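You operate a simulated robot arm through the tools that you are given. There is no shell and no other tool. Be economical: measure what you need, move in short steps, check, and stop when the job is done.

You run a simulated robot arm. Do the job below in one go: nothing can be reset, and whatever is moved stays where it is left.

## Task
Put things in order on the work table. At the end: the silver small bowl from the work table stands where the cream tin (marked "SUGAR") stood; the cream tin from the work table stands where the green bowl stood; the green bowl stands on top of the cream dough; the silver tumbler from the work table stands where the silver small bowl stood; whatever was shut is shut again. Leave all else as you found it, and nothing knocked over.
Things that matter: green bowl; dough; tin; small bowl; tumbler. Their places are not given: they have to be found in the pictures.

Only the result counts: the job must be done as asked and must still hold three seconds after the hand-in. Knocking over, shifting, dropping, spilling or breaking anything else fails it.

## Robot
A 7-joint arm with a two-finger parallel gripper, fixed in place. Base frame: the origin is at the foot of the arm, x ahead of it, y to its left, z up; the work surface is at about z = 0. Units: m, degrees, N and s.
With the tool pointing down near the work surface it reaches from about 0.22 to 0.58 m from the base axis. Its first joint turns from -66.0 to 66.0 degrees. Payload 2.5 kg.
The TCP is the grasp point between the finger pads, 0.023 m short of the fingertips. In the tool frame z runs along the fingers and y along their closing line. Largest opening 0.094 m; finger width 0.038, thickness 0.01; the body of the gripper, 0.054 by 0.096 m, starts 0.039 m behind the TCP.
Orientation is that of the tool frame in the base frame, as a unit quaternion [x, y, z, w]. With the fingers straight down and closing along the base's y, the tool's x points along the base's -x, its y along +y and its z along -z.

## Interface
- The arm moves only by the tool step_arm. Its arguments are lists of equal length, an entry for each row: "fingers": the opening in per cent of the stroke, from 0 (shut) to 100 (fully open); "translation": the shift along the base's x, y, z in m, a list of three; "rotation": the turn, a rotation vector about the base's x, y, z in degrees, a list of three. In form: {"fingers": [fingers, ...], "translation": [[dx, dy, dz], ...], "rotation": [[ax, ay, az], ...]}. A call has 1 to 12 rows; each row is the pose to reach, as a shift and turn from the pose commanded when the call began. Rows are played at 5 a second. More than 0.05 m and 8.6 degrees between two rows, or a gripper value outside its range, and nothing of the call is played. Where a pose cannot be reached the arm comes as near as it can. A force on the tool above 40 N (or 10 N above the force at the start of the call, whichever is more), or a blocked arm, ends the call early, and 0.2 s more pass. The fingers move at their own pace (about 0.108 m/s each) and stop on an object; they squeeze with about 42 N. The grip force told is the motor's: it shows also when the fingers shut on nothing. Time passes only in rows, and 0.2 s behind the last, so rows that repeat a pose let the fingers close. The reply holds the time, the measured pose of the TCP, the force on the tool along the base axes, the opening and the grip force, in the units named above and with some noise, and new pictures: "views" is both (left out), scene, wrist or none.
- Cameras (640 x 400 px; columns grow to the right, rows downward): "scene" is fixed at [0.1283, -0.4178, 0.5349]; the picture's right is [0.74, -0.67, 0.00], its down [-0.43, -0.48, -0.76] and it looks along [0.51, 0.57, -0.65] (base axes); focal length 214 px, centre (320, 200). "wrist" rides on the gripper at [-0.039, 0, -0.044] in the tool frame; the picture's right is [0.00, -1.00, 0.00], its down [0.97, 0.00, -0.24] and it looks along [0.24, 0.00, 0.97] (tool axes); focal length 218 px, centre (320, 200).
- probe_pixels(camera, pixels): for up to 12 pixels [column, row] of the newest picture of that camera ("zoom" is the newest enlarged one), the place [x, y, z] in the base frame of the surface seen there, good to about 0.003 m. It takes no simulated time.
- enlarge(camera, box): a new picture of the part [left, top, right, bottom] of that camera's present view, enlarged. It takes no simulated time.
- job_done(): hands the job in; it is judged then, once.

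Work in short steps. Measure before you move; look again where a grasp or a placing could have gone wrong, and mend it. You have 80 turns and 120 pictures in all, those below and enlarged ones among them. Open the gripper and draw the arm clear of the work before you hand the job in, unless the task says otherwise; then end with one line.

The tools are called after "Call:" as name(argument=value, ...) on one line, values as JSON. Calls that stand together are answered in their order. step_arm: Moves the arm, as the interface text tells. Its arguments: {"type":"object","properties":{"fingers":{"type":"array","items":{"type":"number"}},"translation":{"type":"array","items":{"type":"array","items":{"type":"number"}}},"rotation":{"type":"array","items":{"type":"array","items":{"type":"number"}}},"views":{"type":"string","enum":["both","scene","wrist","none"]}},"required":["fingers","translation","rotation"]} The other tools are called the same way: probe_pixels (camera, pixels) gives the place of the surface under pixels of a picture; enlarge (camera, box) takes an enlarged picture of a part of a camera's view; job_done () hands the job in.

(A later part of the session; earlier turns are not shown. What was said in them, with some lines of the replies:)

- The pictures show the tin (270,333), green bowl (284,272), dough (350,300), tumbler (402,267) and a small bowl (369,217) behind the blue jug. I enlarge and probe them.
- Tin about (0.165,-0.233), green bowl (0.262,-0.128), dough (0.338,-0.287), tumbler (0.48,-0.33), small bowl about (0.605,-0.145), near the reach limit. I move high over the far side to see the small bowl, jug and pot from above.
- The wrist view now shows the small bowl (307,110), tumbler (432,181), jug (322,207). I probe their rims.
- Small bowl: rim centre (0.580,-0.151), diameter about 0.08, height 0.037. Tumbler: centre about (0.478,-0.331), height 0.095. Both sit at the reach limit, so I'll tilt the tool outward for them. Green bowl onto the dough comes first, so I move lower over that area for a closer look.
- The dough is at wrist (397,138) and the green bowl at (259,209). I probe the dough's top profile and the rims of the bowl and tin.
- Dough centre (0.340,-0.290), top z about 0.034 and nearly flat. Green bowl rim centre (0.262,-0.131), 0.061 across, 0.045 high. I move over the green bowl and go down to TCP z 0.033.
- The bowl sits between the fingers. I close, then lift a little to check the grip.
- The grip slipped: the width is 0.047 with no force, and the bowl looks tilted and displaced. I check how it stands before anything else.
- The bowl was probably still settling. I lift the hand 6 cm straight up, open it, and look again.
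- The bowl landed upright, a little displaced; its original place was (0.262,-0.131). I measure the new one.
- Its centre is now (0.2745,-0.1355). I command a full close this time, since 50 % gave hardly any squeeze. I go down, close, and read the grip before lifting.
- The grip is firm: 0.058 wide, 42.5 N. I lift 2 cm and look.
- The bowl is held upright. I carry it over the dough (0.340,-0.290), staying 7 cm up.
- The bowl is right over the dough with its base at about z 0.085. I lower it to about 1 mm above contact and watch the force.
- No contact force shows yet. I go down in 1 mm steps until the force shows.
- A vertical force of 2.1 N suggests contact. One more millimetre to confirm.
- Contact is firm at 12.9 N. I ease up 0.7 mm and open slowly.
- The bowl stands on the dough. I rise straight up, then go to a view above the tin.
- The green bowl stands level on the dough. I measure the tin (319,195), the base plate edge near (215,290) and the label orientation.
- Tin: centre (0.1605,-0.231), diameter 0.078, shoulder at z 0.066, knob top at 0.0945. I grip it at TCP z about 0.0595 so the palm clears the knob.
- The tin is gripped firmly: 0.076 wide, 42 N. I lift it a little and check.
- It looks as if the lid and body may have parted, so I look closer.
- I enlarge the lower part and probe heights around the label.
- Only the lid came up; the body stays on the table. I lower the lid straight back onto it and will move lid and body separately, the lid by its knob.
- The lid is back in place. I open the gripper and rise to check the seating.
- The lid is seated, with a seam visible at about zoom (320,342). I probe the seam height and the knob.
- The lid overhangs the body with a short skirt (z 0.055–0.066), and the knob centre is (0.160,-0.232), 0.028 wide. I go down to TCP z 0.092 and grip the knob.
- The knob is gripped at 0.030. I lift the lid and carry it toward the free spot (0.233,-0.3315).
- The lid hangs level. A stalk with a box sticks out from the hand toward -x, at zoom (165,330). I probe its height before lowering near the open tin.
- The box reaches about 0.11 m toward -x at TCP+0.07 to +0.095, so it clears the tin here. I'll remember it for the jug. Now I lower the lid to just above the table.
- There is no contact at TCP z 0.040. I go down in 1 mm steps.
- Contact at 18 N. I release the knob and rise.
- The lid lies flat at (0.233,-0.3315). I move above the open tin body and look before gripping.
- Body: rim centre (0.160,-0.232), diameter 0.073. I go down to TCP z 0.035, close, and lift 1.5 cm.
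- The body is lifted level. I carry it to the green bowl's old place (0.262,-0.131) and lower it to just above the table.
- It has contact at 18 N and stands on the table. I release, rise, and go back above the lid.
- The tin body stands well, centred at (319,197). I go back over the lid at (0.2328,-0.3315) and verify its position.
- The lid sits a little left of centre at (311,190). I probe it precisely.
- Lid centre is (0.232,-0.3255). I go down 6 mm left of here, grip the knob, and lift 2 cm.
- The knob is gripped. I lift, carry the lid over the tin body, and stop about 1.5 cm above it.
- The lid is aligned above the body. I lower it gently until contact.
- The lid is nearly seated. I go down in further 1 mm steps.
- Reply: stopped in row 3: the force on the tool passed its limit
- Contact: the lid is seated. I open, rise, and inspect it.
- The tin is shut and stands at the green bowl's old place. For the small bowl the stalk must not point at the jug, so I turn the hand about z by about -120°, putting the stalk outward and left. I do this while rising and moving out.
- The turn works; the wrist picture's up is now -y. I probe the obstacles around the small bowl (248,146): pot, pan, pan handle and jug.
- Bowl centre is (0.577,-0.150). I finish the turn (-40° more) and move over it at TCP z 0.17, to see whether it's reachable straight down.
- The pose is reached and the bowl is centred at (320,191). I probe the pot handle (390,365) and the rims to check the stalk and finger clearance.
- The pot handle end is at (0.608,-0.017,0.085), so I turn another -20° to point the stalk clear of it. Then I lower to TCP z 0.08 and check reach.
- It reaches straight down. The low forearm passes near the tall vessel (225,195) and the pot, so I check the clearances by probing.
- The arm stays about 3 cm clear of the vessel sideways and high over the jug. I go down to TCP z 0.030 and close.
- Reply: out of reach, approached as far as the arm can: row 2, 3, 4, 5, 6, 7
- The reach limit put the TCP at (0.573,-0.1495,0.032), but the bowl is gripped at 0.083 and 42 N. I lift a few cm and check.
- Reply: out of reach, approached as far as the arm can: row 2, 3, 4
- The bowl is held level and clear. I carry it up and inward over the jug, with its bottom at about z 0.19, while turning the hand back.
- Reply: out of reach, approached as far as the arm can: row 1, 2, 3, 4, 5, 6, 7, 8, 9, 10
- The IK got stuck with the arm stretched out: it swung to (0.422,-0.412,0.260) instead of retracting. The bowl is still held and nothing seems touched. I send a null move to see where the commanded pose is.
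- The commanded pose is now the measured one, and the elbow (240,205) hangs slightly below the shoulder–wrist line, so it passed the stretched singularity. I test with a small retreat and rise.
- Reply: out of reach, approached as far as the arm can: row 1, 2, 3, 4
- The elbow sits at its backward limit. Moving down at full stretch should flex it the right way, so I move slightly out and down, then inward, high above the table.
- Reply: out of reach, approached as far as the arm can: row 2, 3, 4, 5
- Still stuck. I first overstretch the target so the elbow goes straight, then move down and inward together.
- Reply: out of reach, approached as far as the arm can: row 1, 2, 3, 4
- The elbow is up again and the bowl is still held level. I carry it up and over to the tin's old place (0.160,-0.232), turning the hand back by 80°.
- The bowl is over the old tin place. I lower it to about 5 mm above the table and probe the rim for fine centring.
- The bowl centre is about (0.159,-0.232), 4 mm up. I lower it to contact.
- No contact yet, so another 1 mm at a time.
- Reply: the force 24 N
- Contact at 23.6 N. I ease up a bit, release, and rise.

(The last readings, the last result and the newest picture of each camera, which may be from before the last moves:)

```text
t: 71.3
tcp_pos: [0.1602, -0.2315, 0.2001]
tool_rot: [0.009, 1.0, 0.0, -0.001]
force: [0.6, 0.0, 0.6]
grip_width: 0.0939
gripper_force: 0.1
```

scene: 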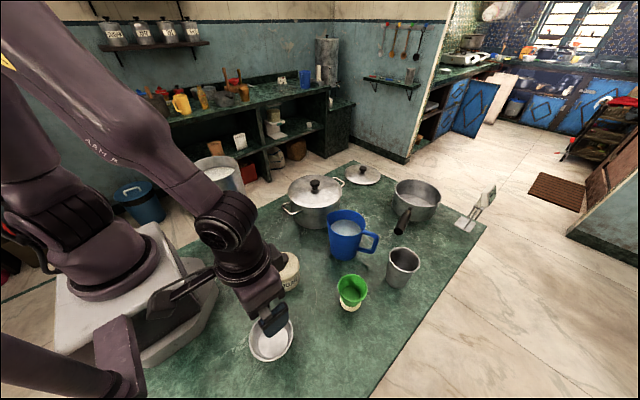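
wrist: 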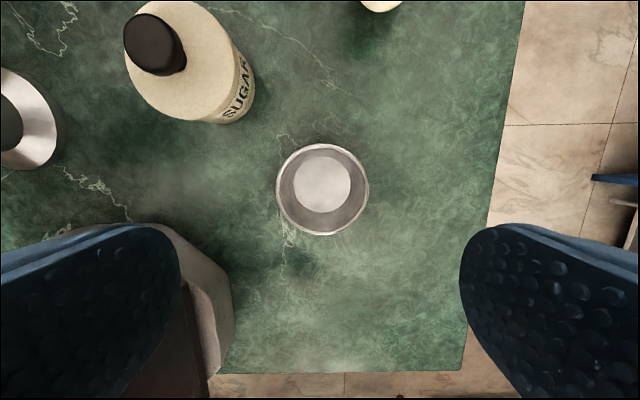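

The small bowl stands at the tin's old place. Next is the tumbler. I want the stalk pointing outward and the closing line tangential, so I can tilt the hand outward a little and keep the elbow bent. I rise and begin turning.

Call:
step_arm(fingers=[100, 100, 100, 100, 100, 100, 100, 100, 100, 100, 100, 100], translation=[[0, 0, 0.02], [0, 0, 0.04], [0, 0, 0.06], [0.01, 0, 0.08], [0.03, -0.005, 0.09], [0.05, -0.01, 0.09], [0.07, -0.015, 0.09], [0.09, -0.02, 0.09], [0.11, -0.025, 0.09], [0.13, -0.03, 0.09], [0.15, -0.035, 0.09], [0.17, -0.04, 0.09]], rotation=[[0, 0, -8.5], [0, 0, -17], [0, 0, -25.5], [0, 0, -34], [0, 0, -42.5], [0, 0, -51], [0, 0, -59.5], [0, 0, -68], [0, 0, -76.5], [0, 0, -85], [0, 0, -93.5], [0, 0, -102]], views="none")

Call:
step_arm(fingers=[100, 100, 100, 100, 100, 100, 100, 100, 100, 100, 100, 100], translation=[[0.01, -0.005, 0], [0.02, -0.01, 0], [0.03, -0.015, 0], [0.04, -0.02, 0], [0.05, -0.025, 0], [0.06, -0.03, 0], [0.07, -0.035, 0], [0.08, -0.04, 0], [0.09, -0.045, 0], [0.1, -0.05, 0], [0.11, -0.055, 0], [0.12, -0.06, 0]], rotation=[[0, 0, -8.5], [0, 0, -17], [0, 0, -25.5], [0, 0, -34], [0, 0, -42.5], [0, 0, -51], [0, 0, -59.5], [0, 0, -68], [0, 0, -76.5], [0, 0, -85], [0, 0, -93.5], [0, 0, -102]], views="both")

```text
t: 73.9
tcp_pos: [0.3303, -0.2717, 0.2902]
tool_rot: [0.784, 0.621, 0.001, -0.002]
force: [0.0, -0.6, -0.5]
grip_width: 0.0941
gripper_force: 0.1
```

```text
t: 76.5
tcp_pos: [0.4507, -0.3312, 0.2896]
tool_rot: [0.976, -0.219, 0.002, 0.0]
force: [-0.4, 0.2, 0.0]
grip_width: 0.0942
gripper_force: 0.0
```

scene: 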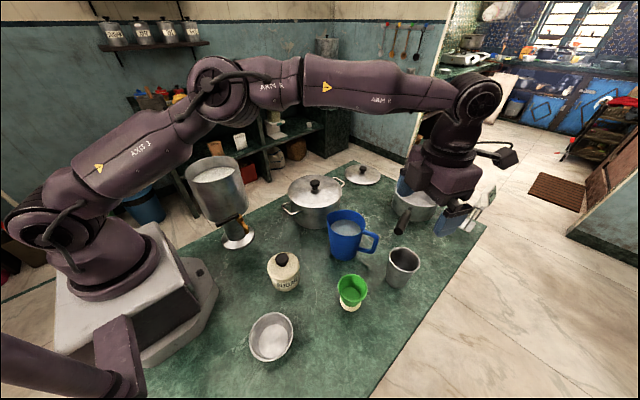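
wrist: 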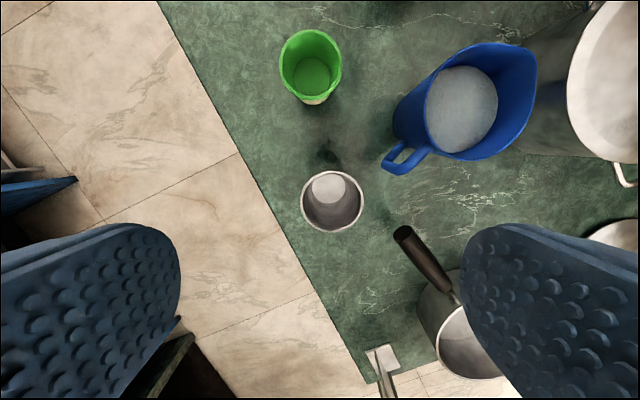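

The turn works: the stalk now points outward at -25°. The tumbler is at wrist (332,200). I probe its rim and base.

Call:
probe_pixels(camera="wrist", pixels=[[301, 201], [363, 201], [332, 171], [332, 232], [328, 188], [310, 180], [354, 222], [354, 180], [310, 222], [410, 235], [390, 165], [385, 355]])

```text
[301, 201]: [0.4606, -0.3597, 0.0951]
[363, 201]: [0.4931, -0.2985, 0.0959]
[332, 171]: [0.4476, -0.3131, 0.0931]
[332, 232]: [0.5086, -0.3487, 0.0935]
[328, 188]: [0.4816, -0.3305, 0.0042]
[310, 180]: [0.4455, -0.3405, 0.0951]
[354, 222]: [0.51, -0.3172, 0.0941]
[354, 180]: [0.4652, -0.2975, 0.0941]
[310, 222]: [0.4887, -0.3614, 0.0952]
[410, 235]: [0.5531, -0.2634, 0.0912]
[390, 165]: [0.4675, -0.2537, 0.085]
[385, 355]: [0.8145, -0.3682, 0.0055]
```

Tumbler: rim centre (0.4775,-0.3295), 0.07 across, bearing -34.6°. I align the hand above it.

Call:
step_arm(fingers=[100, 100, 100, 100], translation=[[0.015, 0.001, -0.03], [0.027, 0.0017, -0.06], [0.027, 0.0017, -0.09], [0.027, 0.0017, -0.09]], rotation=[[0, 0, -5], [0, 0, -9.3], [0, 0, -9.3], [0, 0, -9.3]], views="none")

Call:
step_arm(fingers=[100, 100, 100, 100], translation=[[0, 0, 0], [0, 0, 0], [0, 0, -0.03], [0, 0, -0.06]], rotation=[[-2.27, -3.29, 0], [-4.54, -6.58, 0], [-4.54, -6.58, 0], [-4.54, -6.58, 0]], views="both")

```text
t: 77.5
tcp_pos: [0.4774, -0.3296, 0.1995]
tool_rot: [0.955, -0.296, 0.002, 0.0]
force: [1.1, -0.5, -0.2]
grip_width: 0.094
gripper_force: 0.1
```

```text
t: 78.5
tcp_pos: [0.4776, -0.3312, 0.1381]
tool_rot: [0.953, -0.295, 0.069, 0.021]
force: [0.0, -0.4, 0.5]
grip_width: 0.0941
gripper_force: 0.1
```

scene: 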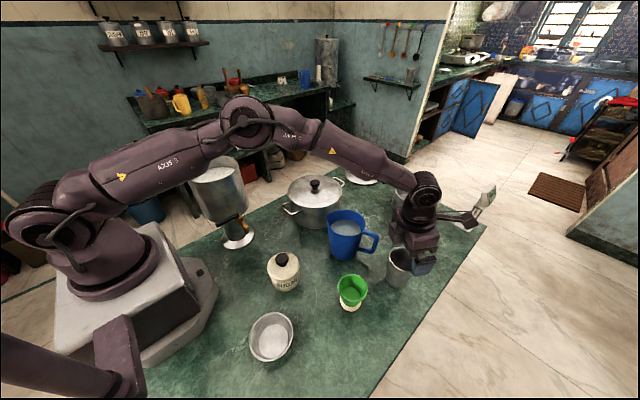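
wrist: 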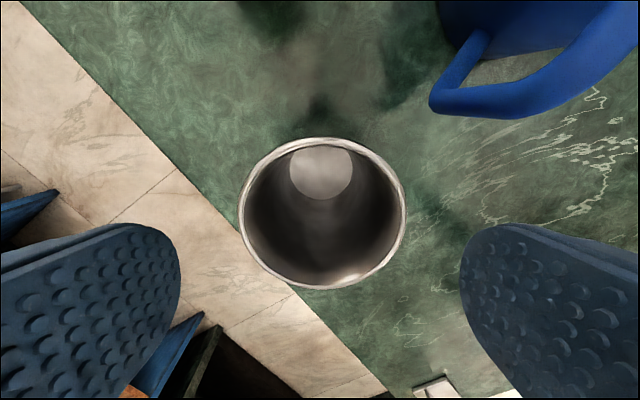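

The tumbler is centred at (322,213). I go down to TCP z 0.076, close, and lift slightly.

Call:
step_arm(fingers=[100, 100, 100, 0, 0, 0, 0, 0], translation=[[0, 0, -0.03], [0, 0, -0.055], [0, 0, -0.063], [0, 0, -0.063], [0, 0, -0.063], [0, 0, -0.063], [0, 0, -0.063], [0, 0, -0.063]], rotation=[[0, 0, 0], [0, 0, 0], [0, 0, 0], [0, 0, 0], [0, 0, 0], [0, 0, 0], [0, 0, 0], [0, 0, 0]], views="wrist")

```text
t: 80.3
tcp_pos: [0.4779, -0.3302, 0.0769]
tool_rot: [0.953, -0.294, 0.068, 0.021]
force: [-0.5, -0.3, 0.2]
grip_width: 0.0674
gripper_force: 42.2
```

wrist: 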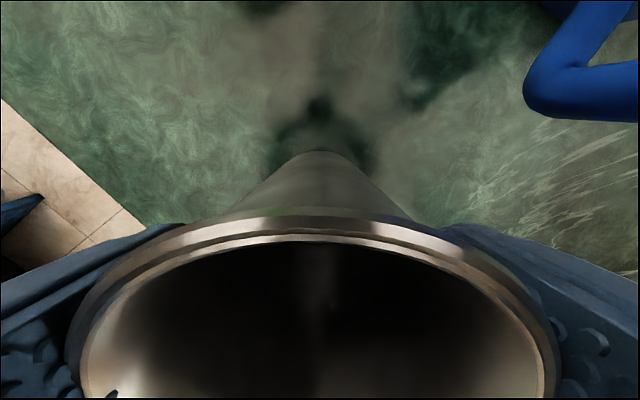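

It's gripped at 0.067 and 42 N. I lift it straight up in steps.

Call:
step_arm(fingers=[0, 0, 0, 0, 0, 0], translation=[[0, 0, 0.01], [0, 0, 0.03], [0, 0, 0.06], [0, 0, 0.095], [0, 0, 0.13], [0, 0, 0.15]], rotation=[[0, 0, 0], [0, 0, 0], [0, 0, 0], [0, 0, 0], [0, 0, 0], [0, 0, 0]], views="both")

```text
t: 81.7
tcp_pos: [0.4781, -0.3298, 0.2278]
tool_rot: [0.953, -0.295, 0.069, 0.021]
force: [0.1, -0.1, -1.1]
grip_width: 0.0674
gripper_force: 42.2
```

scene: 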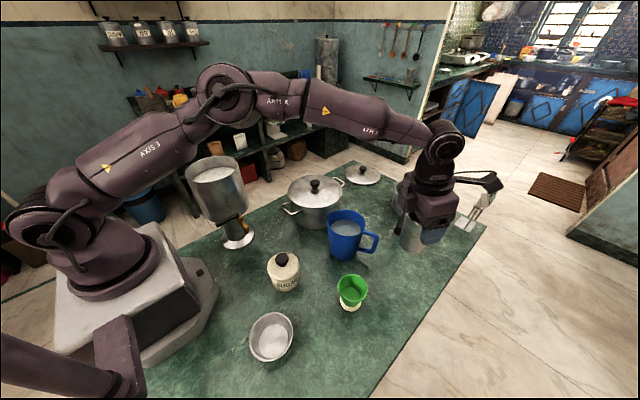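
wrist: 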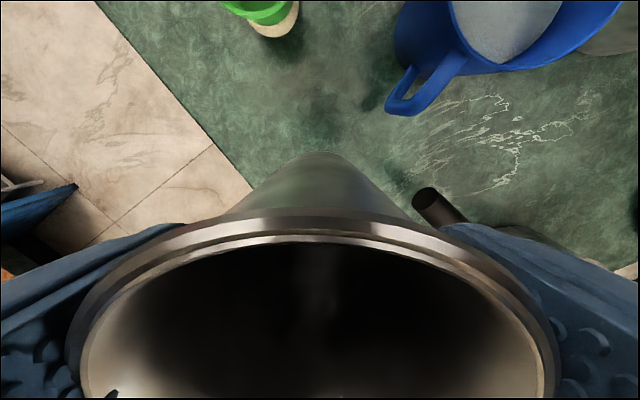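

The tumbler hangs upright. I swing it along an arc over to the small bowl's old place (0.578,-0.151), with its bottom at about z 0.15.

Call:
step_arm(fingers=[0, 0, 0, 0, 0, 0], translation=[[0.024, 0.033, 0], [0.0471, 0.067, 0], [0.0678, 0.1027, 0], [0.0852, 0.1403, 0], [0.1002, 0.1788, 0], [0.1002, 0.1788, 0]], rotation=[[0, 0, 4], [0, 0, 8], [0, 0, 12], [0, 0, 16], [0, 0, 20], [0, 0, 20]], views="both")

```text
t: 83.1
tcp_pos: [0.5771, -0.1507, 0.2263]
tool_rot: [0.99, -0.125, 0.071, 0.008]
force: [-0.2, 0.5, -0.6]
grip_width: 0.0671
gripper_force: 41.6
```

scene: 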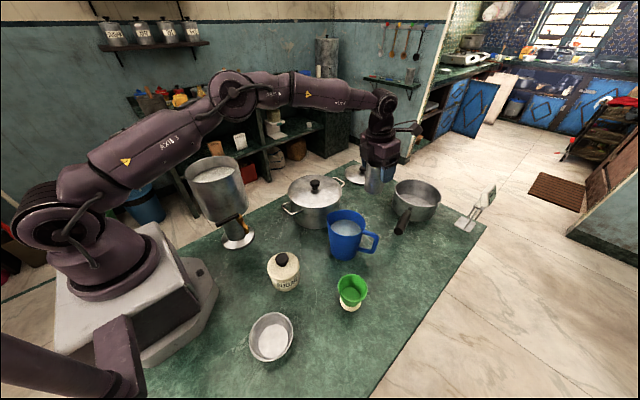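
wrist: 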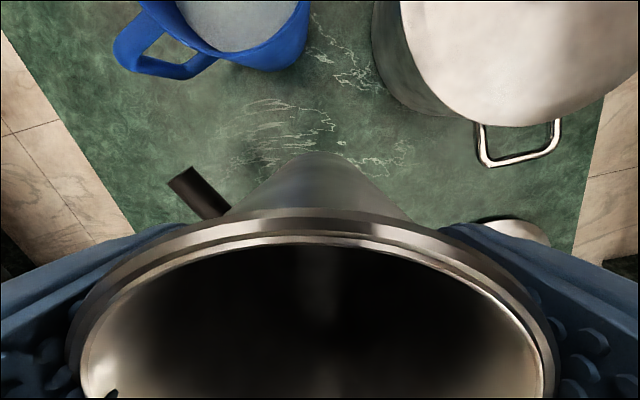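

The elbow is well bent, and the pan handle end (190,180) is clear of the finger. I lower to about 3 mm above the table.

Call:
step_arm(fingers=[0, 0, 0, 0, 0, 0], translation=[[0.0003, 0, -0.04], [0.0003, 0, -0.08], [0.0003, 0, -0.115], [0.0003, 0, -0.138], [0.0003, 0, -0.146], [0.0003, 0, -0.146]], rotation=[[0, 0, 0], [0, 0, 0], [0, 0, 0], [0, 0, 0], [0, 0, 0], [0, 0, 0]], views="scene")

```text
t: 84.5
tcp_pos: [0.5777, -0.1506, 0.0805]
tool_rot: [0.99, -0.124, 0.071, 0.01]
force: [0.1, 0.1, -0.4]
grip_width: 0.0673
gripper_force: 42.5
```

scene: 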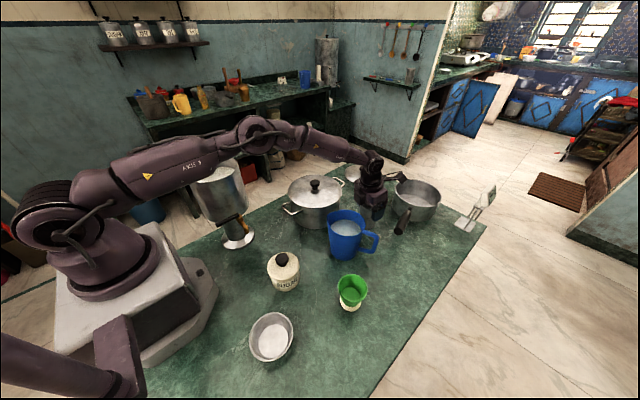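

Reached without trouble. I lower it to contact.

Call:
step_arm(fingers=[0, 0, 0, 0], translation=[[0, 0, -0.002], [0, 0, -0.003], [0, 0, -0.004], [0, 0, -0.004]], rotation=[[0, 0, 0], [0, 0, 0], [0, 0, 0], [0, 0, 0]], views="none")

```text
t: 85.5
tcp_pos: [0.5779, -0.15, 0.0765]
tool_rot: [0.99, -0.125, 0.071, 0.009]
force: [1.0, -0.8, -0.4]
grip_width: 0.067
gripper_force: 42.1
```

Still no force, so 1 mm more at a time.

Call:
step_arm(fingers=[0, 0, 0], translation=[[0, 0, -0.001], [0, 0, -0.0015], [0, 0, -0.0015]], rotation=[[0, 0, 0], [0, 0, 0], [0, 0, 0]], views="none")

```text
t: 86.3
tcp_pos: [0.5785, -0.1515, 0.0757]
tool_rot: [0.99, -0.125, 0.071, 0.009]
force: [-2.0, 1.4, 9.2]
grip_width: 0.0669
gripper_force: 42.0
```

Contact at 9 N. I release slowly and rise straight up to about z 0.2.

Call:
step_arm(fingers=[0, 72, 80, 90, 100, 100, 100, 100, 100], translation=[[0, 0, 0.0005], [0, 0, 0.0005], [0, 0, 0.0005], [0, 0, 0.0005], [0, 0, 0.0005], [0, 0, 0.02], [0, 0, 0.055], [0, 0, 0.1], [0, 0, 0.14]], rotation=[[0, 0, 0], [0, 0, 0], [0, 0, 0], [0, 0, 0], [0, 0, 0], [0, 0, 0], [0, 0, 0], [0, 0, 0], [0, 0, 0]], views="both")

```text
t: 88.3
tcp_pos: [0.5775, -0.1506, 0.2139]
tool_rot: [0.99, -0.125, 0.07, 0.009]
force: [0.5, 0.8, -0.2]
grip_width: 0.0939
gripper_force: 0.0
```

scene: 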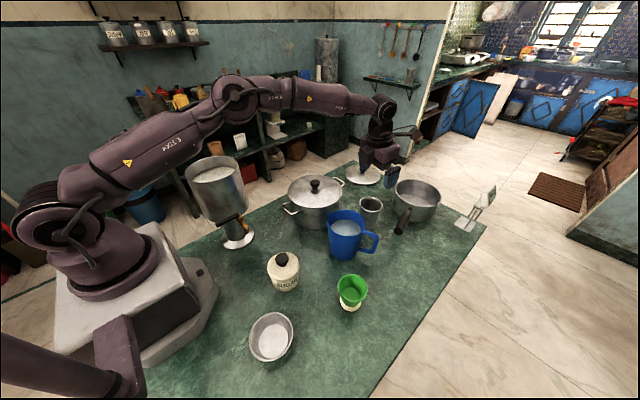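
wrist: 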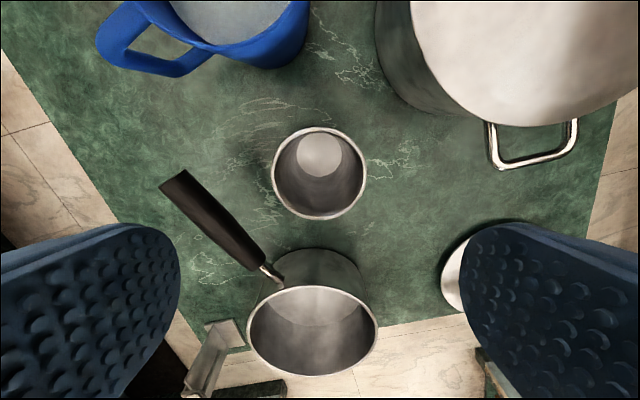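

The tumbler stands upright at the old bowl place. I rise and pull the arm inward to a high clear pose, then check everything.

Call:
step_arm(fingers=[100, 100, 100, 100, 100, 100, 100, 100, 100], translation=[[-0.02, 0.0, 0.03], [-0.05, 0.0, 0.06], [-0.085, 0.0, 0.09], [-0.12, 0.0, 0.11], [-0.155, 0.0, 0.12], [-0.19, 0.0, 0.13], [-0.22, 0.0, 0.13], [-0.25, 0.0, 0.13], [-0.25, 0.0, 0.13]], rotation=[[0, 0, 0], [0, 0, 0], [0, 0, 0], [0, 0, 0], [0, 0, 0], [0, 0, 0], [0, 0, 0], [0, 0, 0], [0, 0, 0]], views="both")

Call:
enlarge(camera="scene", box=[220, 160, 480, 370])

```text
t: 90.3
tcp_pos: [0.3275, -0.1511, 0.3448]
tool_rot: [0.99, -0.125, 0.071, 0.008]
force: [0.2, -0.4, 0.4]
grip_width: 0.0938
gripper_force: 0.1
```

scene: 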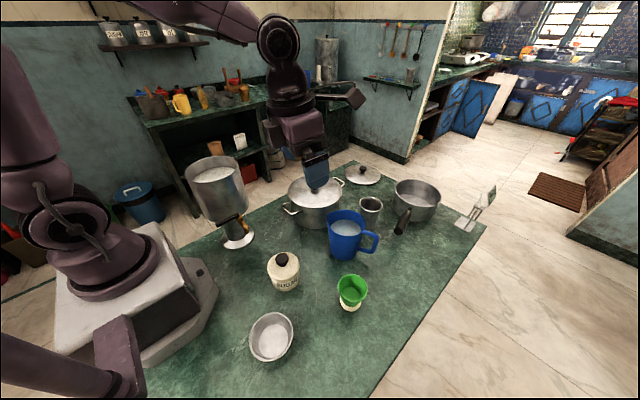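
wrist: 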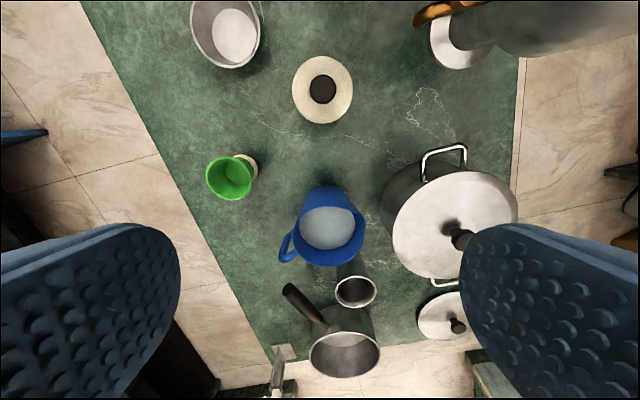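

```text
1.90 times, centred on (350, 265) of scene
```

zoom: 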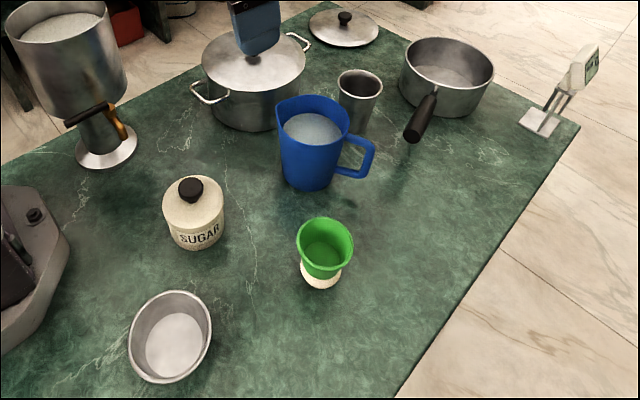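

Everything is in place, and the jug, pan, pot and vessel are at their first pixels. One last check: whether the green bowl is level, and the final positions.

Call:
probe_pixels(camera="zoom", pixels=[[325, 219], [298, 243], [353, 250], [325, 273], [171, 292], [171, 380], [130, 340], [211, 335], [342, 85], [380, 85], [192, 190], [165, 210]])

```text
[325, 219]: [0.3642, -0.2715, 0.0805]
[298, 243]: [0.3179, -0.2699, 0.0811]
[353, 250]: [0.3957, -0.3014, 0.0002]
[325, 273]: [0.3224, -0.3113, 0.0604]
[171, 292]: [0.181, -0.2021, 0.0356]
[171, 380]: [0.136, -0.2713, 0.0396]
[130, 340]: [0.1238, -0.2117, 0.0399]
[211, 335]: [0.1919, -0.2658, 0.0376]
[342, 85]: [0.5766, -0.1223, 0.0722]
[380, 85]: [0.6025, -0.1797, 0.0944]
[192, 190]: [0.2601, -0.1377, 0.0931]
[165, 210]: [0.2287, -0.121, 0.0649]
```

The readings agree: the bowl is level on the dough, the small bowl is at about (0.158,-0.236), the tin at about (0.261,-0.131) and the tumbler at about (0.578,-0.151). The gripper is open and the arm clear, so I hand in.

Call:
job_done()

```text
The job is handed in.
```

The job is handed in: the green bowl stands on the dough, the shut sugar tin where the green bowl was, the small bowl where the tin was, and the tumbler where the small bowl was. In the last pictures nothing else had moved.
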